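You operate a simulated robot arm through the tools that you are given. There is no shell and no other tool. Be economical: measure what you need, move in short steps, check, and stop when the job is done.

The job below is to be done with a simulated two-armed robot. You get a single attempt, and the scene is never put back.

Task
Prime the blue line and switch dosing on.
Fine: coupling in the blue port, feed open, air bled out, in that order; spill nothing and leave the rest as it is.

The check looks at the end state, three seconds after you hand in, the way a careful person would. Anything else that was tipped, shoved, dropped, spilled or broken makes it a failure.

Robot
Two 7-joint arms with fingered hands on one trunk, on a base that drives. Base frame: it is fixed to the floor where the robot stands at the start and does not move with it; the origin is under the middle of the robot, x ahead of it, y to its left, z up; the surface under the hand at the start is at about z = 860. Lengths are in mm, angles in rad, forces in N, time in s.
The left shoulder is at the start at [70, 172, 1677], the right one opposite. With the tool pointing down near the work surface each hand reaches from about 100 to 960 mm from the robot's upright axis, wherever it stands, measured 20 degrees to its own side. Places, roughly: blue bleed button [1000, -100, 1500]; blue coupling (5x5x9 cm) [800, 0, 900]; blue feed valve [1000, 100, 1400]; blue port on the dosing bench [900, 0, 900]; blue sight glass [1100, 300, 1300]; dosing switch [600, -1200, 1300]. Payload 5 kg a hand.
The TCP of each hand is the grasp point between the finger pads, 43 mm short of the fingertips. In the tool frame z runs along the fingers and y along their closing line. The gripper opens to 144 mm. The gripper's body begins 50 mm behind the TCP. The gripper is a hand of 5 fingers: y runs from the thumb to the fingers, the wrist lies at [-21, -124, -221] in the tool frame, and closing takes about 1.5 s.
Orientation is that of the tool frame in the base frame, as a unit quaternion [w, x, y, z]. With the fingers straight down and the wrist toward the robot, the tool's x, y and z point along [0, 1, 0], [1, 0, 0] and [0, 0, -1] of the base frame.

Tools
- The arms move only by the tool arm_command. It takes "left_series", "right_series" or both (then of equal length, played together; a hand with none holds still); each is one flat list of numbers, 7 for each row, row after row: the shift along the tool's x, y, z in units of 20 mm (1.0 is 20 mm), then the turn, a rotation vector about the tool's x, y, z in units of 8 degrees (1.0 is 8 degrees), then the gripper command, from -1 (shut) to 1 (fully open), values between in proportion. In form: [tx, ty, tz, wx, wy, wz, claw, tx, ty, tz, wx, wy, wz, claw, ...]. A call has 1 to 12 rows; each row shifts and turns the commanded pose from where the row before left it, along the tool's axes as they then stand. A call with a number of a shift or a turn outside -1 to 1 is refused whole. Each row takes 0.2 s and may step no farther than 50 mm and 0.15 rad from the row before; otherwise, or with a gripper value out of range, the whole call is refused. Where a pose cannot be reached the arm comes as near as it can. A force on the tool above 50 N (or 10 N above the force at the start of the call, whichever is more), or a blocked arm, ends the call early, and 0.2 s more pass. Each finger travels about 45 mm/s and halts on what it meets, pressing with about 26 N; the grip force reading is that of the motor and also rises with nothing between the fingers. The clock runs only during rows and for 0.2 s after the last one: add rows that do not move to give the fingers time. It gives the time, the measured TCP pose, the force on the tool (base axes), the opening and the grip force at its end, in the units of the frame above (readings bear some noise), with the torque about the TCP (base axes, N m) and any sound that the robot's microphone picked up, and new pictures: "show" is both (left out), scene, wrist or none (wrist: the cameras of the hands that moved).
- Cameras (640 x 400 px; columns grow to the right, rows downward): "scene" is now at [126.9, -42.1, 1908.6]; the picture's right is [-0.47, -0.88, 0.00], its down [-0.52, 0.28, -0.81] and it looks along [0.71, -0.38, -0.59] (base axes); focal length 252 px, centre (320, 200). "left" rides on the left gripper at [-86, -108, -168] in its tool frame; the picture's right is [-0.80, -0.28, 0.53], its down [0.54, -0.73, 0.42] and it looks along [0.27, 0.63, 0.73] (tool axes); focal length 275 px, centre (320, 200). "right" rides on the right gripper at [86, -108, -168] in its tool frame; the picture's right is [-0.80, 0.28, -0.53], its down [-0.54, -0.73, 0.42] and it looks along [-0.27, 0.63, 0.73] (tool axes); focal length 275 px, centre (320, 200).
- lift_body(by): slides the trunk up (or, below 0, down) by that many mm; the arms and the scene camera ride with it, the base frame stays. It gives what a move gives, with no picture.
- roll_base(legs): drives the robot by 1 to 6 legs, each [ahead, left, turn to the left] in mm, mm and rad, along the robot's own axes; the way and the turn of a leg run together, so that a leg with both is an arc; at most 1500 mm and 3.142 rad a leg. The arms and the cameras ride along, it lands a little off, and it stops where it bumps. It gives what a move gives, and a new picture of the scene camera.
- hand_shape(shape, hand): the hand has 5 fingers and takes this shape, open, in about a second: jaw (thumb against the fingers, like two jaws); tri (thumb and two fingers); tip (a fingertip pinch); poke (one finger out to press); point (the index stretched); flat (the hand flat); cup (the hand cupped); fist (a fist). The gripper value then closes the fingers along that shape, each until it touches; the sizes above hold for jaw. It gives what a move gives, with no picture.
- head_to(pan, tilt): turns the head with the scene camera to pan (to the left, within 1.501 rad either way) and tilt (down, from -0.506 to 1.204), counted from straight ahead of the robot. It gives what a move gives, and a new picture of the scene camera.
- probe_pixels(camera, pixels): there is no depth. For up to 12 entries [column, row, z] of the newest picture of that camera ("zoom" is the newest enlarged one), the place [x, y] in the base frame at which the ray of that pixel passes the height z, good to about 3 mm. The clock stands still meanwhile.
- enlarge(camera, box): a new picture of the part [left, top, right, bottom] of that camera's present view, enlarged. The clock stands still meanwhile.
- sign_off(): hands the job in; it is judged then, once.

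Go step by step. Measure first, check grasps and placings, and put right what went wrong. The budget is 80 turns and 260 pictures, counting those below and the enlarged ones. Unless the task says otherwise, let go and move clear before handing in, and close with one line.

The tools are called after "Call:" as name(argument=value, ...) on one line, values as JSON. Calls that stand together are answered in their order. arm_command: Moves the arms, as the interface text tells. Its arguments: {"type":"object","properties":{"left_series":{"type":"array"},"right_series":{"type":"array"},"show":{"type":"string","enum":["both","scene","wrist","none"]}},"required":[]} The other tools are called the same way: lift_body (by) slides the trunk up or down; hand_shape (shape, hand) gives the hand a shape; roll_base (legs) drives the base; head_to (pan, tilt) turns the head that bears the scene camera; probe_pixels (camera, pixels) gives the place at which the rays of pixels pass given heights; enlarge (camera, box) takes an enlarged picture of a part of a camera's view; sign_off () hands the job in.

At the start:

```text
time: 0.0
left_position: [715.4, 27.7, 1602.6]
left_ee_rot: [0.0, 0.708, 0.706, 0.001]
left_force: [0.1, 0.0, -0.1]
left_torque: [0.0, -0.04, -0.03]
left_opening: 143.7
left_finger_force: 0.0
left_shape: jaw
right_position: [524.8, -453.7, 1599.9]
right_ee_rot: [0.0, 0.707, 0.707, -0.001]
right_force: [-0.7, -0.9, -0.8]
right_torque: [0.01, -0.02, -0.01]
right_opening: 143.4
right_finger_force: 0.0
right_shape: jaw
trunk travel left (down, up): [-775.0, 165.0]
robot x, y, heading: [2.4, 1.8, 0.0]
head pan, tilt: [-0.496, 0.63]
```

scene: 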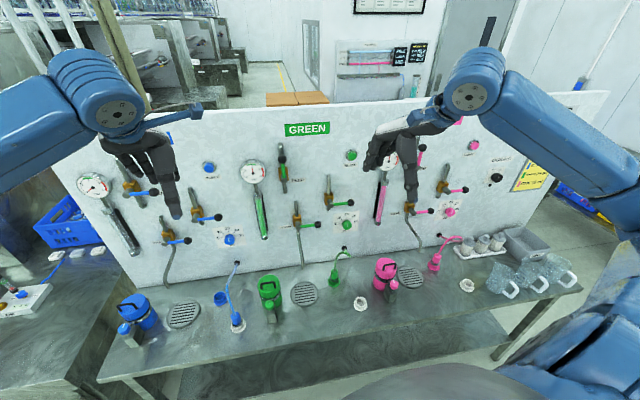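
right: 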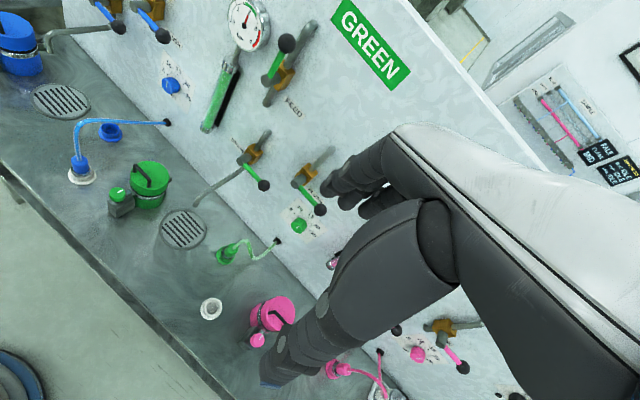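
left: 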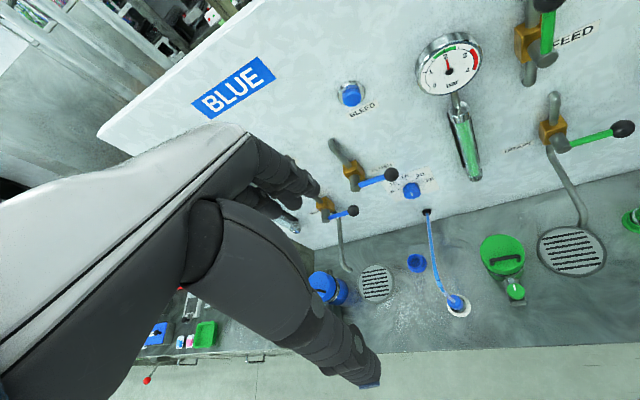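

The scene shows a panel with blue, green and pink lines; the blue section is at the left, with its hose ending near (238,325). I'll enlarge the blue section and look for labels first.

Call:
enlarge(camera="scene", box=[60, 140, 260, 265])

Call:
enlarge(camera="left", box=[300, 60, 500, 185])

Call:
enlarge(camera="left", box=[300, 180, 540, 330])

Call:
enlarge(camera="scene", box=[100, 240, 300, 365])

Call:
enlarge(camera="scene", box=[420, 100, 580, 200])

```text
3.20 times, centred on (160, 202) of scene
```

zoom: 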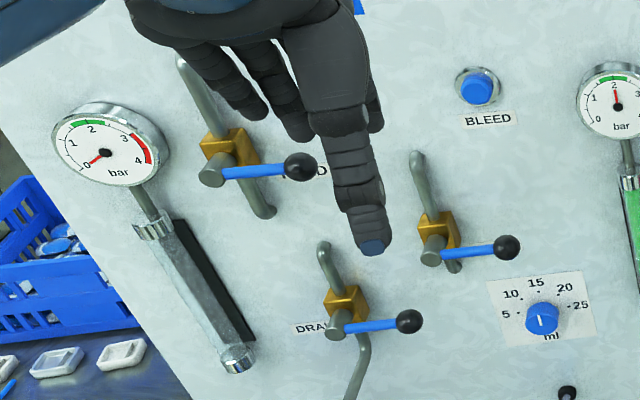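

```text
3.20 times, centred on (400, 122) of left
```

zoom: 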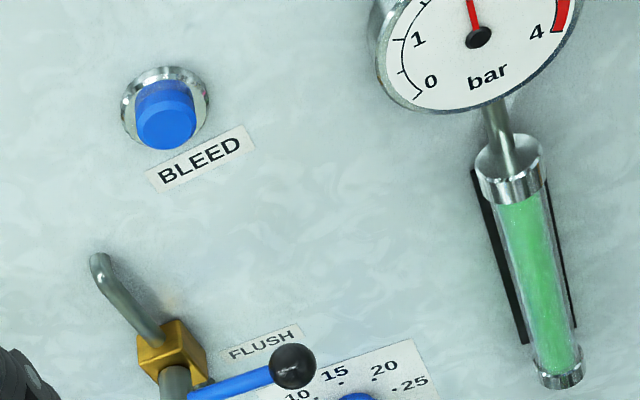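

```text
2.67 times, centred on (420, 255) of left
```

zoom: 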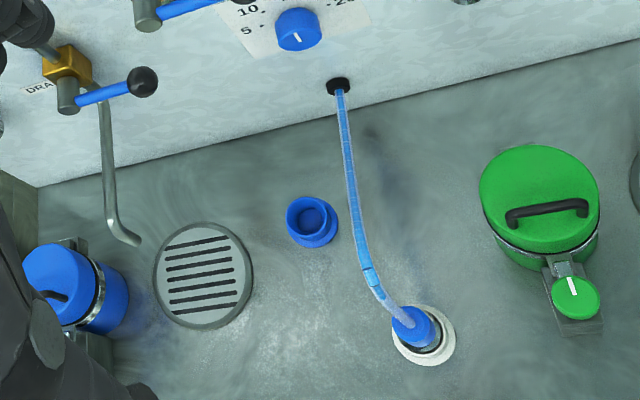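

```text
3.20 times, centred on (200, 302) of scene
```

zoom: 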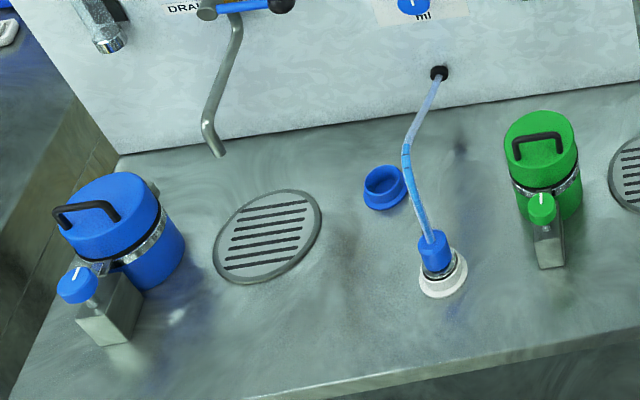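

```text
4.00 times, centred on (500, 150) of scene
```

zoom: 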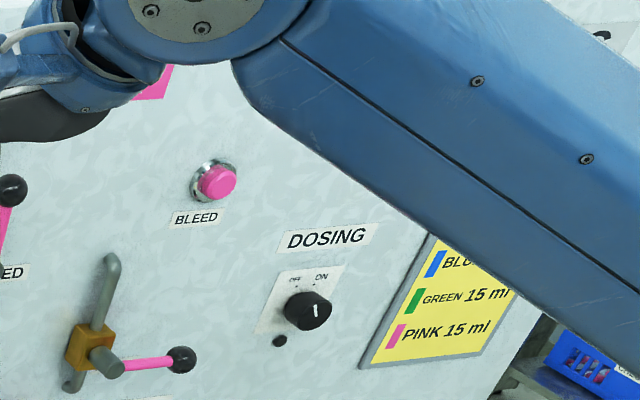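

The blue coupling is parked in a white holder (scene ~(238,325)), the port is the blue ring (~(220,298)), and the FEED lever is behind the hand. I'll probe the geometry and look right for the card and the dosing switch.

Call:
probe_pixels(camera="scene", pixels=[[137, 288, 860], [300, 263, 860], [460, 238, 860], [238, 328, 860], [220, 301, 860], [220, 296, 900], [236, 314, 940], [238, 318, 920]])

Call:
probe_pixels(camera="left", pixels=[[312, 250, 860], [540, 196, 860], [417, 263, 860], [459, 308, 860], [455, 302, 900], [417, 260, 900]])

Call:
head_to(pan=-1.0, tilt=0.5)

Call:
head_to(pan=0.1, tilt=0.5)

```text
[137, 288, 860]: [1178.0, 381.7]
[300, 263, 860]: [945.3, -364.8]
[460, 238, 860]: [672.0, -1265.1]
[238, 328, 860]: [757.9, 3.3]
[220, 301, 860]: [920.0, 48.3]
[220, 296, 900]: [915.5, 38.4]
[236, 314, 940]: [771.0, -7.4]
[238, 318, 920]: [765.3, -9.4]
```

```text
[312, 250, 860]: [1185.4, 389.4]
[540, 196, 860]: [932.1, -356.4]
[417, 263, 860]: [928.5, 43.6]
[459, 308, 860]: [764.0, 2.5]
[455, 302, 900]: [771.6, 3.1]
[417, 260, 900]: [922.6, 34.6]
```

```text
time: 0.9
left_position: [715.7, 26.7, 1602.7]
left_ee_rot: [0.0, 0.707, 0.707, 0.0]
left_force: [-1.1, -0.7, 0.2]
left_torque: [0.0, 0.03, 0.01]
left_opening: 143.6
left_finger_force: 0.0
left_shape: jaw
right_position: [526.0, -453.9, 1600.4]
right_ee_rot: [0.0, 0.707, 0.707, -0.001]
right_force: [0.2, -0.4, 0.0]
right_torque: [0.02, -0.01, 0.01]
right_opening: 143.4
right_finger_force: 0.0
right_shape: jaw
trunk travel left (down, up): [-775.0, 165.0]
robot x, y, heading: [-1.6, -3.7, -0.004]
head pan, tilt: [-1.0, 0.499]
```

scene: 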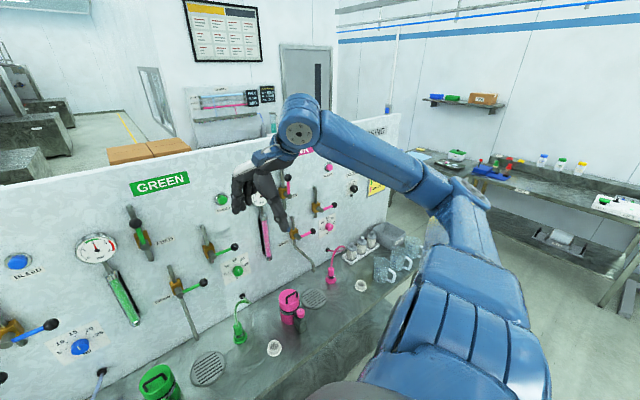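

```text
time: 2.3
left_position: [714.9, 28.2, 1603.5]
left_ee_rot: [0.0, 0.708, 0.707, 0.0]
left_force: [-0.4, -0.2, 0.2]
left_torque: [0.0, -0.02, -0.04]
left_opening: 143.5
left_finger_force: 0.1
left_shape: jaw
right_position: [525.1, -454.0, 1599.2]
right_ee_rot: [0.0, 0.707, 0.707, 0.0]
right_force: [0.1, 0.0, 0.1]
right_torque: [0.01, 0.02, -0.01]
right_opening: 143.6
right_finger_force: 0.1
right_shape: jaw
trunk travel left (down, up): [-775.0, 165.0]
robot x, y, heading: [-2.6, 2.5, 0.001]
head pan, tilt: [0.099, 0.499]
```

scene: 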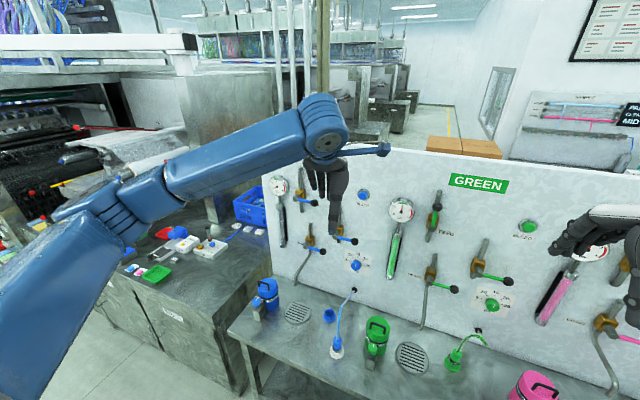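

The panel runs along (-0.32,-0.95), so its inward normal is about (0.947,-0.322); the blue section sits around scene (330,220). I'll enlarge the coupling/port, the feed valve and green's line as a reference.

Call:
enlarge(camera="scene", box=[290, 265, 410, 375])

Call:
enlarge(camera="scene", box=[255, 165, 395, 285])

Call:
enlarge(camera="scene", box=[380, 180, 540, 380])

Call:
enlarge(camera="left", box=[410, 260, 490, 320])

```text
3.64 times, centred on (350, 320) of scene
```

zoom: 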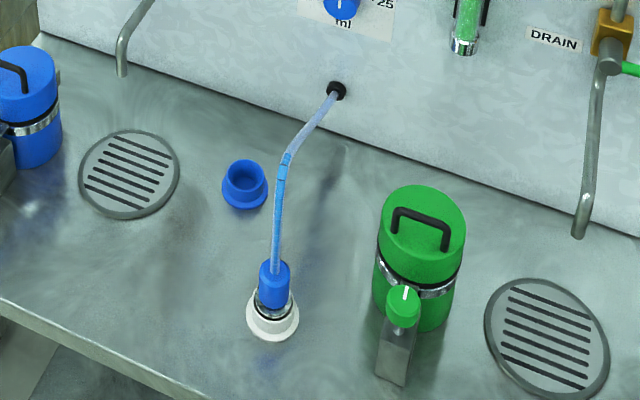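

```text
3.33 times, centred on (325, 225) of scene
```

zoom: 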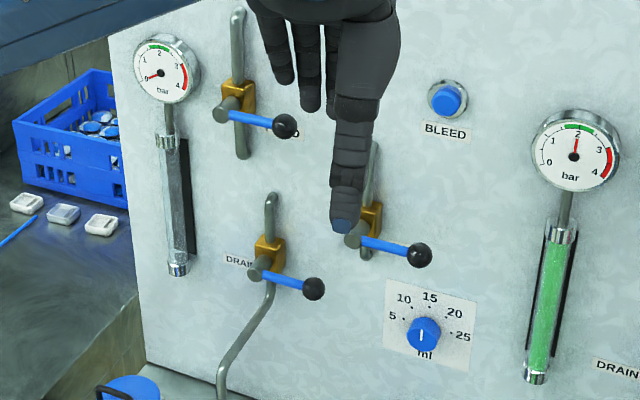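

```text
2.00 times, centred on (460, 280) of scene
```

zoom: 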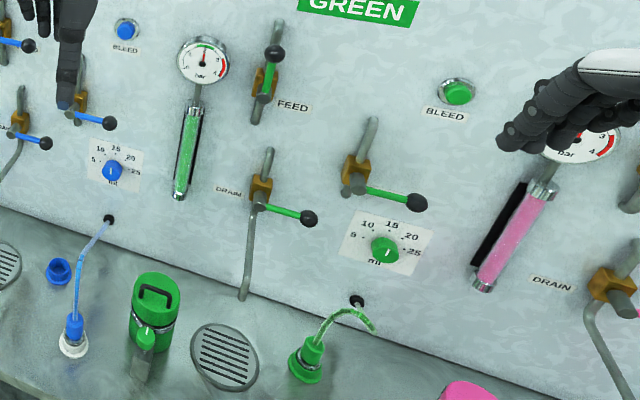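

```text
6.67 times, centred on (450, 290) of left
```

zoom: 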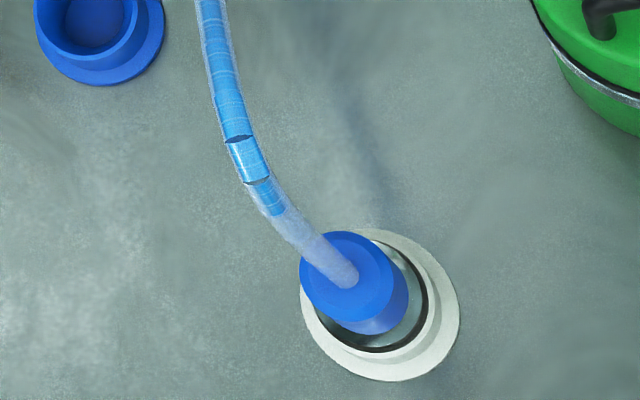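

FEED on green points up (open) and blue points right (closed); coupling top is at left-cam (454,301) and scene (337,339). I'll triangulate its height and the port rim.

Call:
probe_pixels(camera="scene", pixels=[[337.3, 338.6, 900], [337.3, 338.6, 930], [337.3, 338.6, 960], [336.7, 351.5, 880], [329.3, 312.3, 890], [329.3, 312.3, 910]])

Call:
probe_pixels(camera="left", pixels=[[454.5, 301.2, 900], [454.5, 301.2, 930], [454.5, 301.2, 960], [461.2, 306.5, 880], [416.0, 261.5, 890], [416, 261.5, 910]])

```text
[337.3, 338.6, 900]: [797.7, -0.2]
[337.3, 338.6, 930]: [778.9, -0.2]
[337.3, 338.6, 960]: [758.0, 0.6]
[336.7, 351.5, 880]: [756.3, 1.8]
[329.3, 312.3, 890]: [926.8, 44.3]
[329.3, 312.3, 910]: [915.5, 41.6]
```

```text
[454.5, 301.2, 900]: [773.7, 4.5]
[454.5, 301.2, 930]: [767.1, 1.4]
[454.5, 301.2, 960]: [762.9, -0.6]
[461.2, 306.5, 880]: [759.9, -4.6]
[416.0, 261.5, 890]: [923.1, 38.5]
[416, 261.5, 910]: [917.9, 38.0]
```

Coupling top is at about (763,0,950), upright; port centre about (921,41), rim about 900. I'll yaw the left hand so its closing line runs along the panel while descending, keeping clear of everything.

Call:
arm_command(left_series=[0, 0, 1, 0, 0, 1, 1, 0, 0, 1, 0, 0, 1, 1, 0, 0, 1, 0, 0, 1, 1, 0, 0, 1, 0, 0, 1, 1, 0, 0, 1, 0, 0, 1, 1, 0, 0, 1, 0, 0, 1, 1, 0, 0, 1, 0, 0, 1, 1, 0, 0, 1, 0, 0, 1, 1, 0, 0, 1, 0, 0, 1, 1, 0, 0, 1, 0, 0, 1, 1, 0, 0, 1, 0, 0, 1, 1, 0, 0, 1, 0, 0, 1, 1], show="both")

```text
time: 4.9
left_position: [716.2, 27.9, 1361.1]
left_ee_rot: [0.001, 0.999, -0.053, 0.0]
left_force: [-0.5, -0.1, 0.5]
left_torque: [0.04, 0.02, 0.0]
left_opening: 143.8
left_finger_force: 0.0
left_shape: jaw
right_position: [525.3, -454.5, 1599.1]
right_ee_rot: [0.0, 0.707, 0.707, -0.001]
right_force: [-0.1, -0.7, 0.4]
right_torque: [0.05, 0.02, 0.02]
right_opening: 143.8
right_finger_force: 0.0
right_shape: jaw
trunk travel left (down, up): [-775.0, 165.0]
robot x, y, heading: [-3.9, -0.3, -0.001]
head pan, tilt: [0.099, 0.499]
```

scene: 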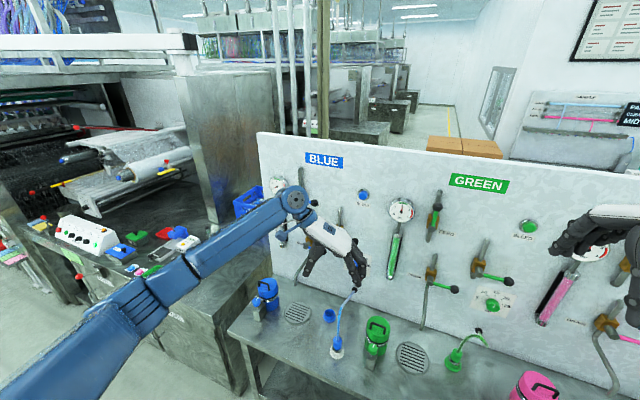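
left: 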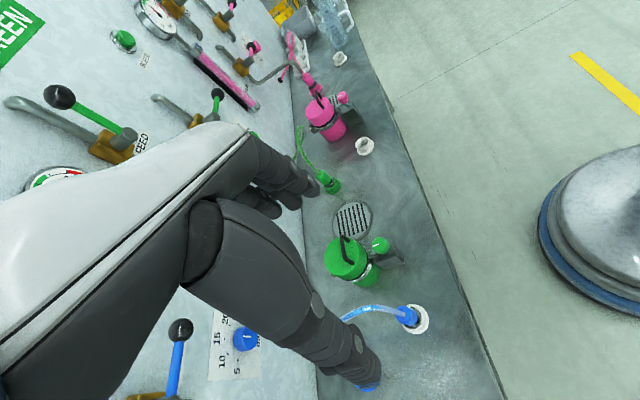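

The yaw is as intended (image left is now the panel side). Next I'll tilt the fingers 40° forward and come back and down toward the coupling.

Call:
arm_command(left_series=[-1, 0, 0, 0, 1, 0, 1, -1, 0, 0, 0, 1, 0, 1, -1, 0, 0, 0, 1, 0, 1, -1, 0, 0, 0, 1, 0, 1, -1, 0, 0, 0, 1, 0, 1, -1, 0.16, 1, 0, 0, 0, 1, -1, 0.16, 1, 0, 0, 0, 1, -1, 0.16, 1, 0, 0, 0, 1, -1, 0.16, 1, 0, 0, 0, 1, -1, 0.16, 1, 0, 0, 0, 1, -1, 0.16, 1, 0, 0, 0, 1, -1, 0.16, 1, 0, 0, 0, 1], show="both")

```text
time: 7.5
left_position: [602.5, 17.8, 1140.4]
left_ee_rot: [0.018, 0.938, -0.049, 0.341]
left_force: [0.7, -0.2, -0.6]
left_torque: [-0.01, 0.05, 0.02]
left_opening: 143.6
left_finger_force: 0.1
left_shape: jaw
right_position: [524.9, -454.1, 1600.8]
right_ee_rot: [-0.001, 0.707, 0.707, -0.001]
right_force: [0.4, -0.3, -0.3]
right_torque: [-0.04, 0.03, -0.03]
right_opening: 143.7
right_finger_force: 0.0
right_shape: jaw
trunk travel left (down, up): [-775.0, 165.0]
robot x, y, heading: [2.0, 0.4, 0.001]
head pan, tilt: [0.099, 0.499]
```

scene: 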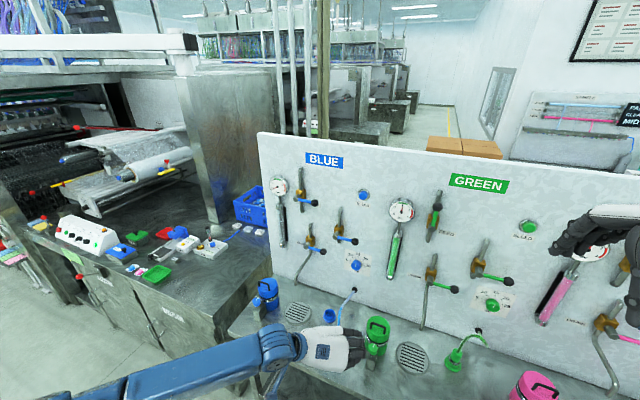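
left: 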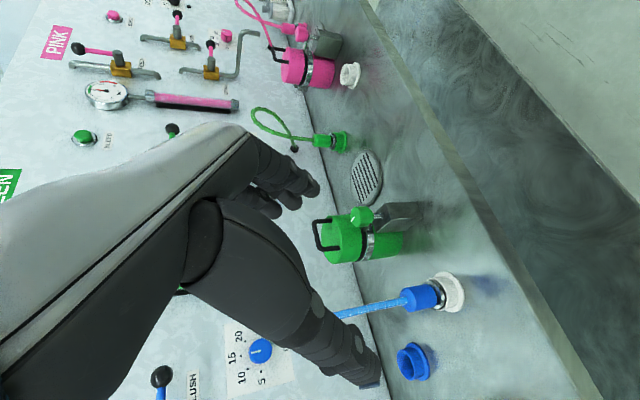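

The wrist camera sees the coupling at (425,298), holder, port ring (413,360) and the green canister's side block at (400,215). I'll probe those to check finger clearance.

Call:
probe_pixels(camera="left", pixels=[[448, 292, 880], [406, 300, 950], [410, 300, 950], [415, 215, 880], [380, 222, 900], [403, 362, 900], [425, 362, 865], [420, 245, 860]])

Call:
enlarge(camera="left", box=[320, 180, 500, 400])

Call:
enlarge(camera="scene", box=[255, 165, 395, 285])

```text
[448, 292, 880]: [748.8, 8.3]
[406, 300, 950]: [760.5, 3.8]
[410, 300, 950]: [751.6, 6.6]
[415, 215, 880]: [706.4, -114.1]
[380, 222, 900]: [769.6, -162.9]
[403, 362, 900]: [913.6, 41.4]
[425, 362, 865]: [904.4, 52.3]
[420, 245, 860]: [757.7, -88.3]
```

```text
1.82 times, centred on (410, 290) of left
```

zoom: 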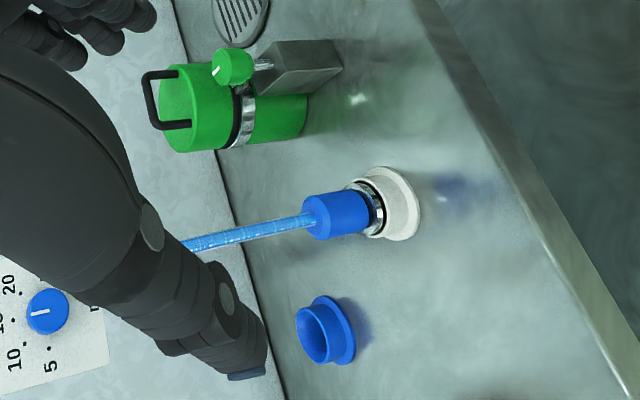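

```text
3.33 times, centred on (325, 225) of scene
```

zoom: 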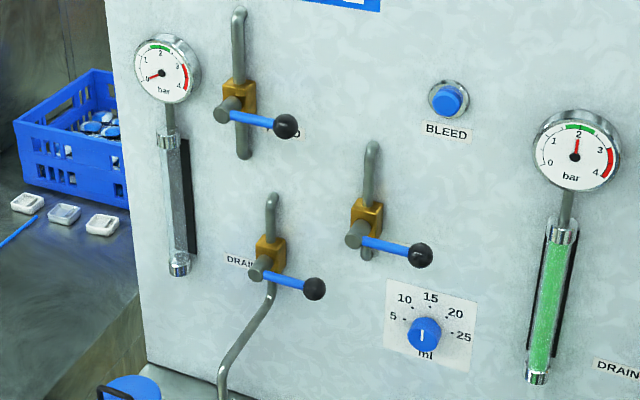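

Coupling axis is at about (758,4); the green block's edge is about y=-100, so I'll narrow the opening to ~83 mm and approach along the fingers, stopping about 110 mm short to check.

Call:
arm_command(left_series=[-0.04, -0.02, 1, 0, 0, 0, 0.15, -0.04, -0.02, 1, 0, 0, 0, 0.15, -0.04, -0.02, 1, 0, 0, 0, 0.15, -0.04, -0.02, 1, 0, 0, 0, 0.15, -0.04, -0.02, 1, 0, 0, 0, 0.15, -0.04, -0.02, 1, 0, 0, 0, 0.15, -0.04, -0.02, 1, 0, 0, 0, 0.15], show="both")

```text
time: 9.1
left_position: [688.1, 11.6, 1025.7]
left_ee_rot: [0.018, 0.939, -0.049, 0.341]
left_force: [0.6, -0.6, 0.0]
left_torque: [-0.02, -0.06, 0.01]
left_opening: 83.3
left_finger_force: 0.0
left_shape: jaw
right_position: [526.4, -453.8, 1599.1]
right_ee_rot: [0.0, 0.707, 0.707, -0.001]
right_force: [-0.1, -0.3, 0.2]
right_torque: [-0.01, 0.05, -0.03]
right_opening: 143.7
right_finger_force: 0.0
right_shape: jaw
trunk travel left (down, up): [-775.0, 165.0]
robot x, y, heading: [1.9, -4.2, 0.001]
head pan, tilt: [0.099, 0.499]
```

scene: 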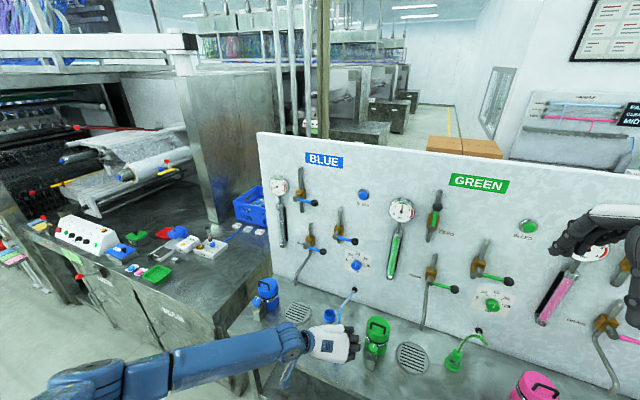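
left: 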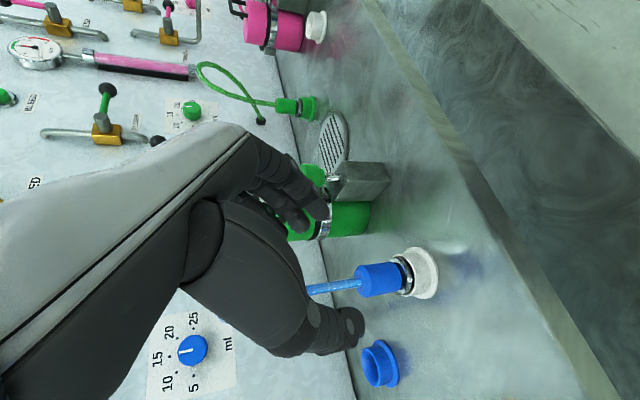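

The fingers and thumb straddle the coupling line at (380,280). I'll aim the head at the hand for a side check of the green canister's clearance.

Call:
head_to(pan=-0.05, tilt=0.9)

Call:
enlarge(camera="scene", box=[220, 120, 460, 270])

```text
time: 9.9
left_position: [687.0, 10.9, 1027.5]
left_ee_rot: [0.018, 0.939, -0.049, 0.341]
left_force: [0.9, -0.3, 0.4]
left_torque: [0.01, -0.01, -0.03]
left_opening: 83.6
left_finger_force: 0.1
left_shape: jaw
right_position: [524.8, -453.8, 1599.3]
right_ee_rot: [0.0, 0.707, 0.707, 0.0]
right_force: [-0.8, 0.5, 0.2]
right_torque: [-0.01, 0.0, 0.02]
right_opening: 143.8
right_finger_force: 0.1
right_shape: jaw
trunk travel left (down, up): [-775.0, 165.0]
robot x, y, heading: [-2.3, 3.5, 0.004]
head pan, tilt: [-0.051, 0.901]
```

scene: 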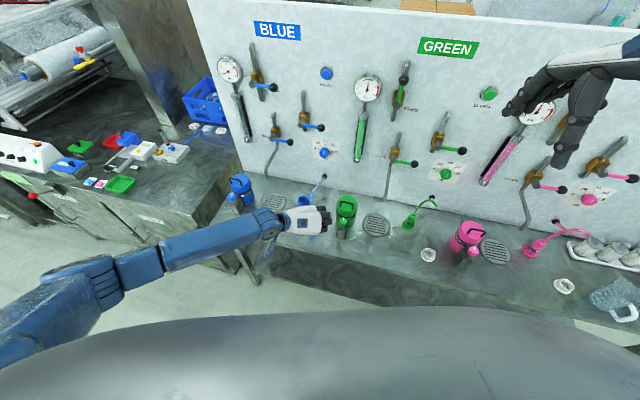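

```text
2.67 times, centred on (340, 195) of scene
```

zoom: 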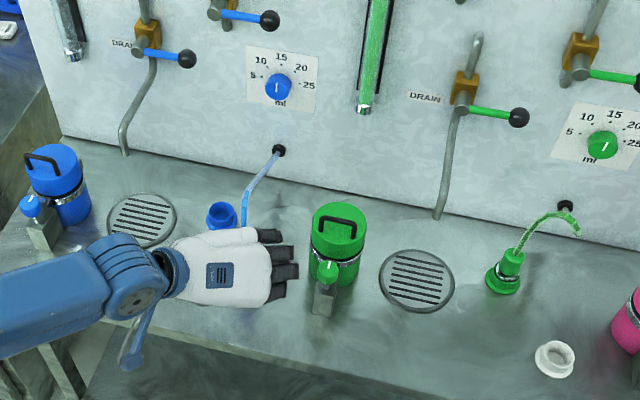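

Hand is palm-down with fingers reaching toward the green canister at zoom (335,240). I'll probe the finger's right extent and canister to judge the gap.

Call:
probe_pixels(camera="zoom", pixels=[[298, 272, 1030], [298, 272, 1060], [280, 235, 1050], [312, 245, 960], [312, 290, 860], [318, 285, 920], [312, 245, 1000], [330, 260, 940]])

Call:
probe_pixels(camera="left", pixels=[[328, 215, 1000], [328, 215, 960], [350, 237, 880], [300, 240, 1000], [300, 240, 960]])

```text
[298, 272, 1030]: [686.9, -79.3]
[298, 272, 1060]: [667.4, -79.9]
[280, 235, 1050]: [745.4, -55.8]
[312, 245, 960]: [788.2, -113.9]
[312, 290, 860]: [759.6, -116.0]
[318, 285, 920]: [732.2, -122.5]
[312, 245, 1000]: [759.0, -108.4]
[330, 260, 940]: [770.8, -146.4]
```

```text
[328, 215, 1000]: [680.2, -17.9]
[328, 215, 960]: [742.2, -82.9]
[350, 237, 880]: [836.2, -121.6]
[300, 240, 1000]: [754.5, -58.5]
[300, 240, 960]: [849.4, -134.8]
```

Fingers reach ~90 mm right of the TCP, leaving about 20 mm to the canister at y≈-112. I'll narrow to ~72 mm and slide in along the fingers.

Call:
arm_command(left_series=[0.02, 0, 0.9, 0, 0, 0, 0, 0.02, 0, 0.9, 0, 0, 0, 0, 0.02, 0, 0.9, 0, 0, 0, 0, 0.02, 0, 0.9, 0, 0, 0, 0, 0.01, 0, 0.9, 0, 0, 0, 0, 0, 0, 0.9, 0, 0, 0, 0], show="both")

Call:
enlarge(camera="scene", box=[260, 150, 420, 250])

Call:
enlarge(camera="left", box=[240, 180, 440, 380])

```text
time: 11.3
left_position: [759.1, 3.4, 945.8]
left_ee_rot: [0.017, 0.939, -0.049, 0.341]
left_force: [0.1, -1.0, 0.2]
left_torque: [-0.01, -0.03, 0.02]
left_opening: 72.1
left_finger_force: 0.0
left_shape: jaw
right_position: [525.0, -453.9, 1599.7]
right_ee_rot: [-0.001, 0.707, 0.707, 0.0]
right_force: [-0.4, -0.2, -0.3]
right_torque: [-0.01, 0.04, -0.04]
right_opening: 143.3
right_finger_force: 0.1
right_shape: jaw
trunk travel left (down, up): [-775.0, 165.0]
robot x, y, heading: [-0.2, 1.3, 0.002]
head pan, tilt: [-0.051, 0.901]
```

scene: 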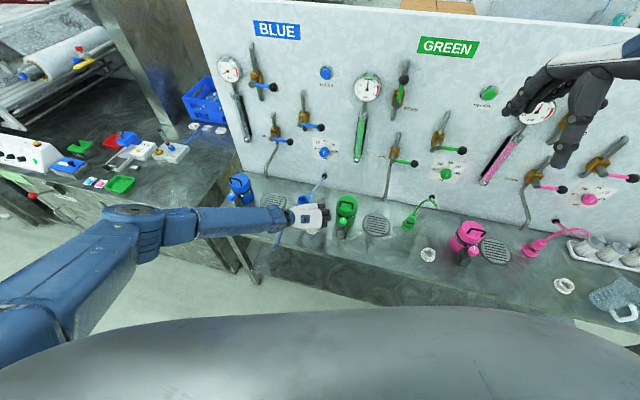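
left: 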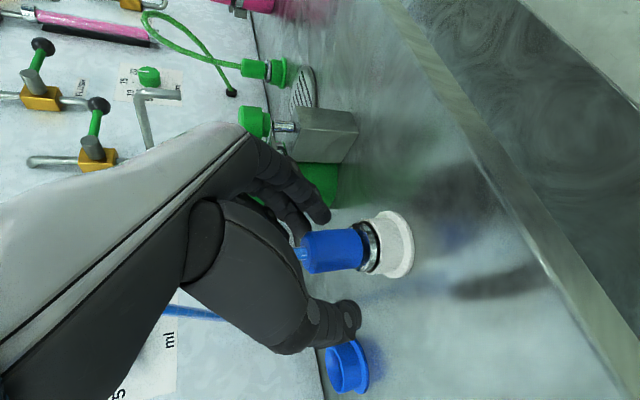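

```text
4.00 times, centred on (340, 200) of scene
```

zoom: 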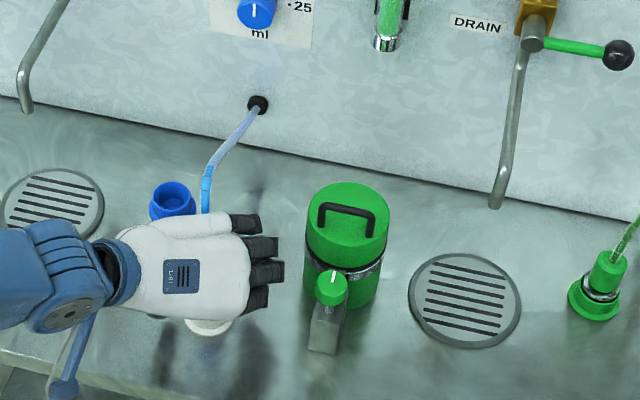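

```text
2.00 times, centred on (340, 280) of left
```

zoom: 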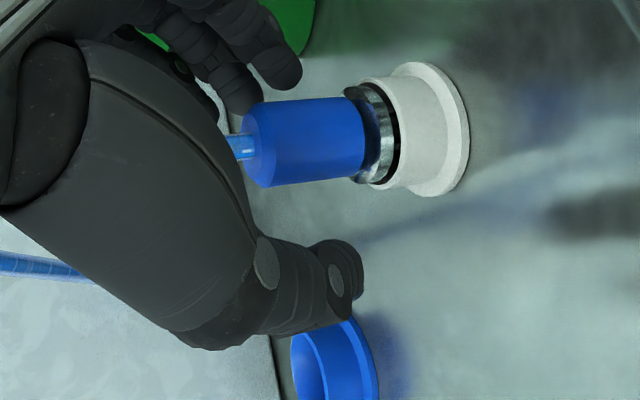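

The TCP sits at the coupling axis with the blue body between thumb and fingers (zoom (305,140)). I'll lower 10 mm for more purchase and close.

Call:
arm_command(left_series=[-0.32, 0, 0.38, 0, 0, 0, 0, 0, 0, 0, 0, 0, 0, -0.3, 0, 0, 0, 0, 0, 0, -0.6, 0, 0, 0, 0, 0, 0, -1, 0, 0, 0, 0, 0, 0, -1, 0, 0, 0, 0, 0, 0, -1, 0, 0, 0, 0, 0, 0, -1, 0, 0, 0, 0, 0, 0, -1, 0, 0, 0, 0, 0, 0, -1], show="both")

Call:
enlarge(camera="left", box=[240, 180, 440, 380])

```text
time: 13.3
left_position: [756.6, 3.3, 937.3]
left_ee_rot: [0.017, 0.938, -0.049, 0.342]
left_force: [-0.4, 0.0, -0.1]
left_torque: [-0.01, 0.02, -0.04]
left_opening: 16.2
left_finger_force: 26.3
left_shape: jaw
right_position: [524.5, -453.8, 1600.7]
right_ee_rot: [0.0, 0.707, 0.707, 0.0]
right_force: [-0.1, 0.9, -1.3]
right_torque: [0.03, 0.02, 0.0]
right_opening: 143.6
right_finger_force: 0.0
right_shape: jaw
trunk travel left (down, up): [-775.0, 165.0]
robot x, y, heading: [-0.0, -2.6, -0.004]
head pan, tilt: [-0.051, 0.901]
```

scene: 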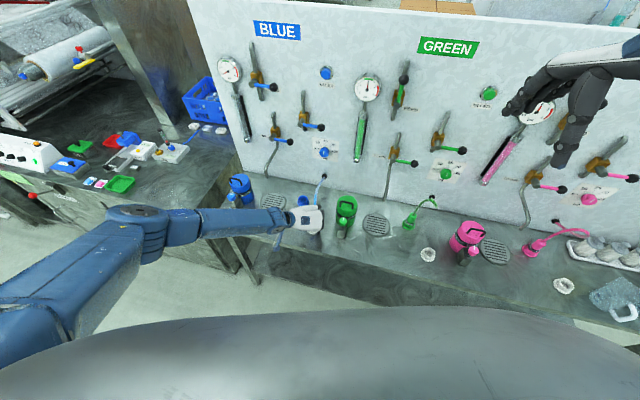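
left: 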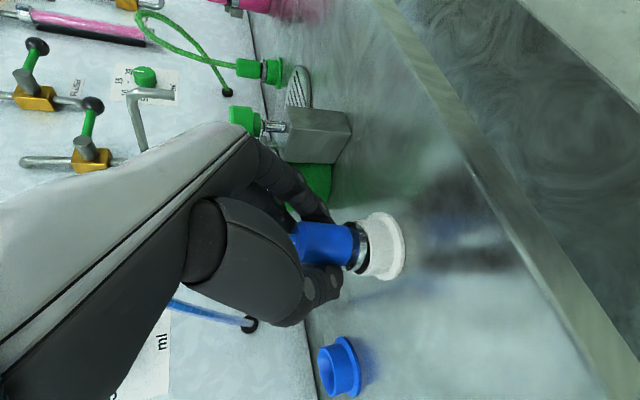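

```text
2.00 times, centred on (340, 280) of left
```

zoom: 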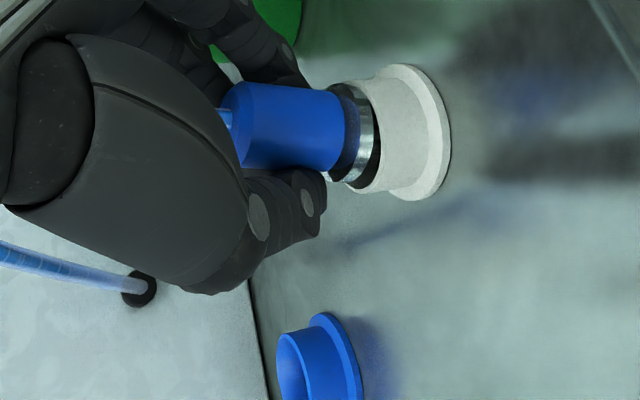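

Grip reads 26 N, and thumb and fingers are touching the blue body. I'll test with a 40 mm vertical lift.

Call:
arm_command(left_series=[0.32, 0, -0.38, 0, 0, 0, -1, 0.32, 0, -0.38, 0, 0, 0, -1, 0.32, 0, -0.38, 0, 0, 0, -1, 0.32, 0, -0.38, 0, 0, 0, -1], show="wrist")

Call:
enlarge(camera="left", box=[240, 180, 440, 380])

```text
time: 14.3
left_position: [757.3, 5.3, 976.1]
left_ee_rot: [0.018, 0.938, -0.049, 0.342]
left_force: [-0.6, -1.2, -1.0]
left_torque: [0.01, -0.04, -0.03]
left_opening: 16.2
left_finger_force: 25.7
left_shape: jaw
right_position: [525.6, -453.0, 1601.1]
right_ee_rot: [0.001, 0.707, 0.707, 0.0]
right_force: [0.0, -0.8, -0.4]
right_torque: [0.0, 0.0, 0.0]
right_opening: 143.7
right_finger_force: 0.1
right_shape: jaw
trunk travel left (down, up): [-775.0, 165.0]
robot x, y, heading: [1.7, 1.2, -0.0]
head pan, tilt: [-0.051, 0.901]
```

left: 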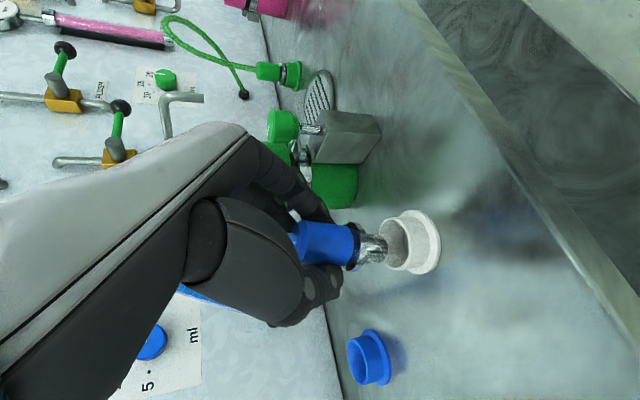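

```text
2.00 times, centred on (340, 280) of left
```

zoom: 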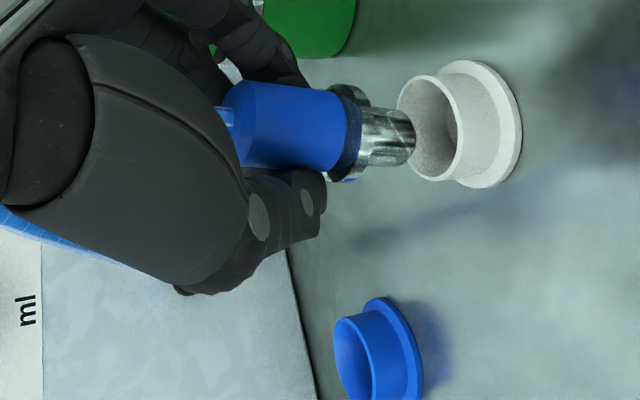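

Coupling is lifted cleanly with its metal nozzle free of the holder. I'll measure holder-to-port offset in the same picture.

Call:
probe_pixels(camera="left", pixels=[[396, 245, 890], [396, 245, 900], [361.5, 358.5, 890], [361.5, 358.5, 900], [386, 247.5, 900], [420, 241, 862], [377, 356, 862]])

Call:
arm_command(left_series=[0.32, 0, -0.38, 0, 0, 0, -1, 0.32, 0, -0.38, 0, 0, 0, -1, 0.32, 0, -0.38, 0, 0, 0, -1, 0, 0, 0, 0, 0, 0, -1], show="wrist")

Call:
enlarge(camera="left", box=[280, 190, 480, 390])

```text
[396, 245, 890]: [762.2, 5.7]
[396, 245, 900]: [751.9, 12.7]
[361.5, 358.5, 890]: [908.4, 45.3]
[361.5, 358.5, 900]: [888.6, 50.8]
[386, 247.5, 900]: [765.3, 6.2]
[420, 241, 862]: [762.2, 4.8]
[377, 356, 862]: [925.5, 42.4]
```

```text
time: 15.3
left_position: [758.5, 2.7, 1005.7]
left_ee_rot: [0.018, 0.938, -0.05, 0.341]
left_force: [0.8, 0.5, -0.8]
left_torque: [0.06, 0.02, -0.03]
left_opening: 16.4
left_finger_force: 26.1
left_shape: jaw
right_position: [525.3, -453.4, 1599.0]
right_ee_rot: [0.001, 0.707, 0.707, 0.0]
right_force: [-0.3, -0.3, -0.5]
right_torque: [0.01, 0.0, -0.01]
right_opening: 143.8
right_finger_force: 0.0
right_shape: jaw
trunk travel left (down, up): [-775.0, 165.0]
robot x, y, heading: [3.4, 0.3, 0.001]
head pan, tilt: [-0.051, 0.901]
```

left: 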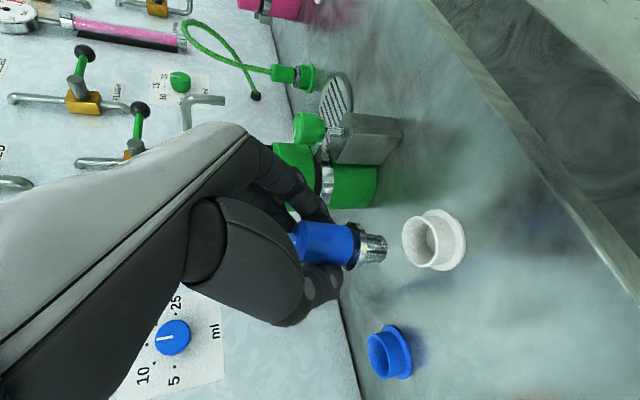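

```text
2.00 times, centred on (380, 290) of left
```

zoom: 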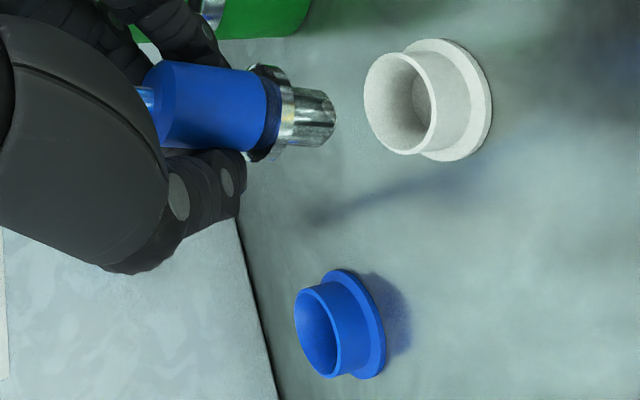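

Delta from holder to port is about (163, 38.5). I'll carry the coupling over the port at this height (nozzle ~30 mm above the rim).

Call:
arm_command(left_series=[0.667, -0.308, 0.56, 0, 0, 0, -1, 0.667, -0.308, 0.56, 0, 0, 0, -1, 0.667, -0.308, 0.56, 0, 0, 0, -1, 0.667, -0.308, 0.56, 0, 0, 0, -1, 0.667, -0.308, 0.56, 0, 0, 0, -1, 0.667, -0.308, 0.56, 0, 0, 0, -1, 0.667, -0.308, 0.56, 0, 0, 0, -1, 0.667, -0.308, 0.56, 0, 0, 0, -1, 0.667, -0.308, 0.56, 0, 0, 0, -1, 0, 0, 0, 0, 0, 0, -1], show="both")

Call:
enlarge(camera="left", box=[280, 190, 480, 390])

Call:
enlarge(camera="scene", box=[270, 160, 390, 240])

```text
time: 17.5
left_position: [919.3, 43.4, 1007.1]
left_ee_rot: [0.018, 0.939, -0.048, 0.341]
left_force: [0.6, -0.5, -1.6]
left_torque: [0.01, 0.01, -0.03]
left_opening: 16.2
left_finger_force: 26.5
left_shape: jaw
right_position: [525.0, -454.0, 1600.9]
right_ee_rot: [0.0, 0.707, 0.707, 0.0]
right_force: [-0.5, -0.5, 0.5]
right_torque: [-0.02, 0.0, 0.02]
right_opening: 143.5
right_finger_force: 0.1
right_shape: jaw
trunk travel left (down, up): [-775.0, 165.0]
robot x, y, heading: [0.0, 1.0, 0.001]
head pan, tilt: [-0.051, 0.901]
```

scene: 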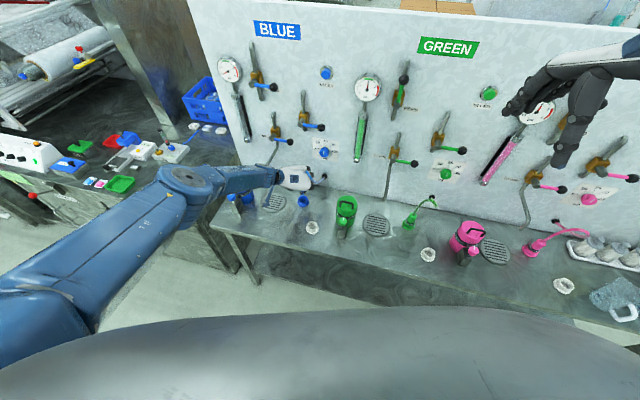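
left: 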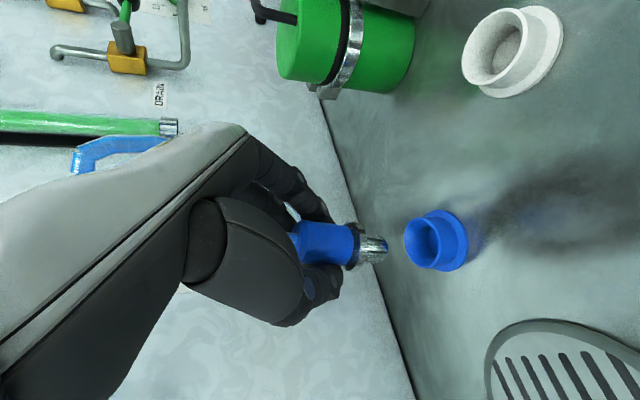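

```text
2.00 times, centred on (380, 290) of left
```

zoom: 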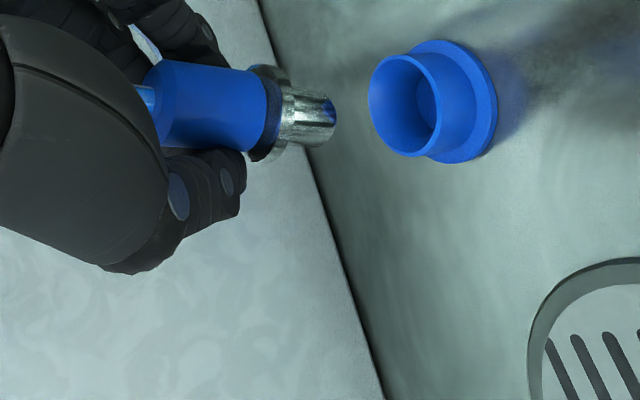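

```text
5.00 times, centred on (330, 200) of scene
```

zoom: 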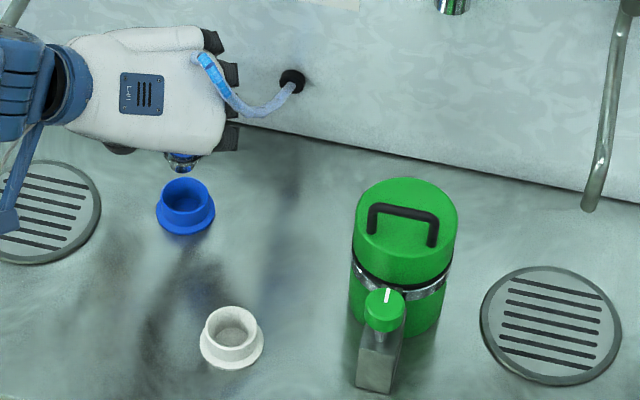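

The port in the wrist view now sits almost exactly where the holder sat when the axis was aligned ((432,105) vs (432,102) in zoom). I'll shift 1 mm left and descend 40 mm to check nozzle entry.

Call:
arm_command(left_series=[-0.32, -0.05, 0.383, 0, 0, 0, -1, -0.32, 0, 0.383, 0, 0, 0, -1, -0.32, 0, 0.383, 0, 0, 0, -1, -0.32, 0, 0.383, 0, 0, 0, -1], show="wrist")

Call:
enlarge(camera="left", box=[280, 190, 480, 390])

```text
time: 18.5
left_position: [914.8, 43.7, 974.3]
left_ee_rot: [0.019, 0.938, -0.049, 0.342]
left_force: [0.0, -0.3, -2.1]
left_torque: [0.02, -0.02, 0.02]
left_opening: 15.9
left_finger_force: 26.2
left_shape: jaw
left hand out of reach, approached as far as the arm can: row 4
right_position: [525.2, -452.7, 1600.5]
right_ee_rot: [0.001, 0.707, 0.707, 0.0]
right_force: [-0.1, 0.1, 0.5]
right_torque: [-0.03, 0.0, 0.01]
right_opening: 143.4
right_finger_force: 0.2
right_shape: jaw
trunk travel left (down, up): [-775.0, 165.0]
robot x, y, heading: [0.5, 1.1, -0.004]
head pan, tilt: [-0.051, 0.901]
```

left: 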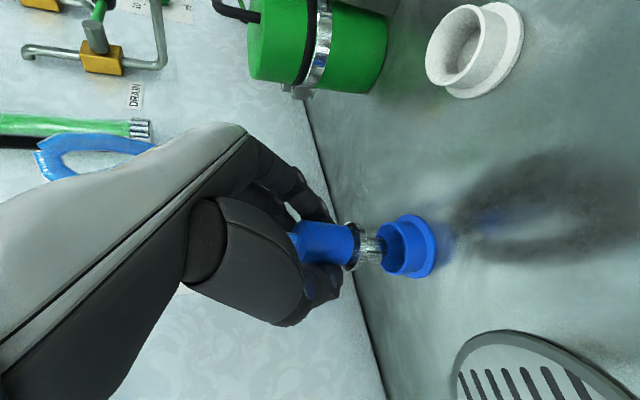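

```text
2.00 times, centred on (380, 290) of left
```

zoom: 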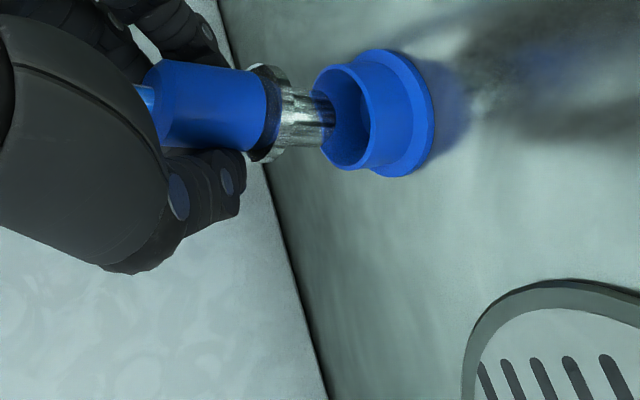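

The nozzle is over the port, but the arm hit its reach limit (TCP x 914.8). I'll lift 70 mm, then lower the trunk to gain reach.

Call:
arm_command(left_series=[0.32, 0, -0.383, 0, 0, 0, -1, 0.32, 0, -0.383, 0, 0, 0, -1, 0.32, 0, -0.383, 0, 0, 0, -1, 0.32, 0, -0.383, 0, 0, 0, -1, 0.32, 0, -0.383, 0, 0, 0, -1, 0.32, 0, -0.383, 0, 0, 0, -1, 0.32, 0, -0.383, 0, 0, 0, -1], show="none")

Call:
lift_body(by=-60)

```text
time: 20.1
left_position: [913.4, 43.7, 1041.7]
left_ee_rot: [0.018, 0.939, -0.049, 0.341]
left_force: [-0.3, -0.1, -1.1]
left_torque: [0.01, -0.02, -0.01]
left_opening: 16.1
left_finger_force: 25.7
left_shape: jaw
right_position: [524.4, -454.2, 1601.7]
right_ee_rot: [0.0, 0.707, 0.707, 0.001]
right_force: [-1.3, -0.5, -0.3]
right_torque: [0.0, -0.01, -0.01]
right_opening: 143.5
right_finger_force: 0.0
right_shape: jaw
trunk travel left (down, up): [-775.0, 165.0]
robot x, y, heading: [-1.3, -0.5, 0.0]
head pan, tilt: [-0.051, 0.901]
```

```text
time: 21.1
left_position: [913.6, 44.1, 983.4]
left_ee_rot: [0.019, 0.939, -0.049, 0.341]
left_force: [-0.5, 0.3, -0.5]
left_torque: [-0.01, 0.0, -0.01]
left_opening: 16.1
left_finger_force: 26.2
left_shape: jaw
right_position: [523.9, -453.9, 1539.9]
right_ee_rot: [0.0, 0.708, 0.707, 0.0]
right_force: [-0.1, 0.6, 0.0]
right_torque: [-0.03, -0.01, -0.01]
right_opening: 143.6
right_finger_force: 0.1
right_shape: jaw
trunk travel left (down, up): [-715.0, 225.0]
robot x, y, heading: [2.0, -2.8, 0.0]
head pan, tilt: [-0.051, 0.901]
```

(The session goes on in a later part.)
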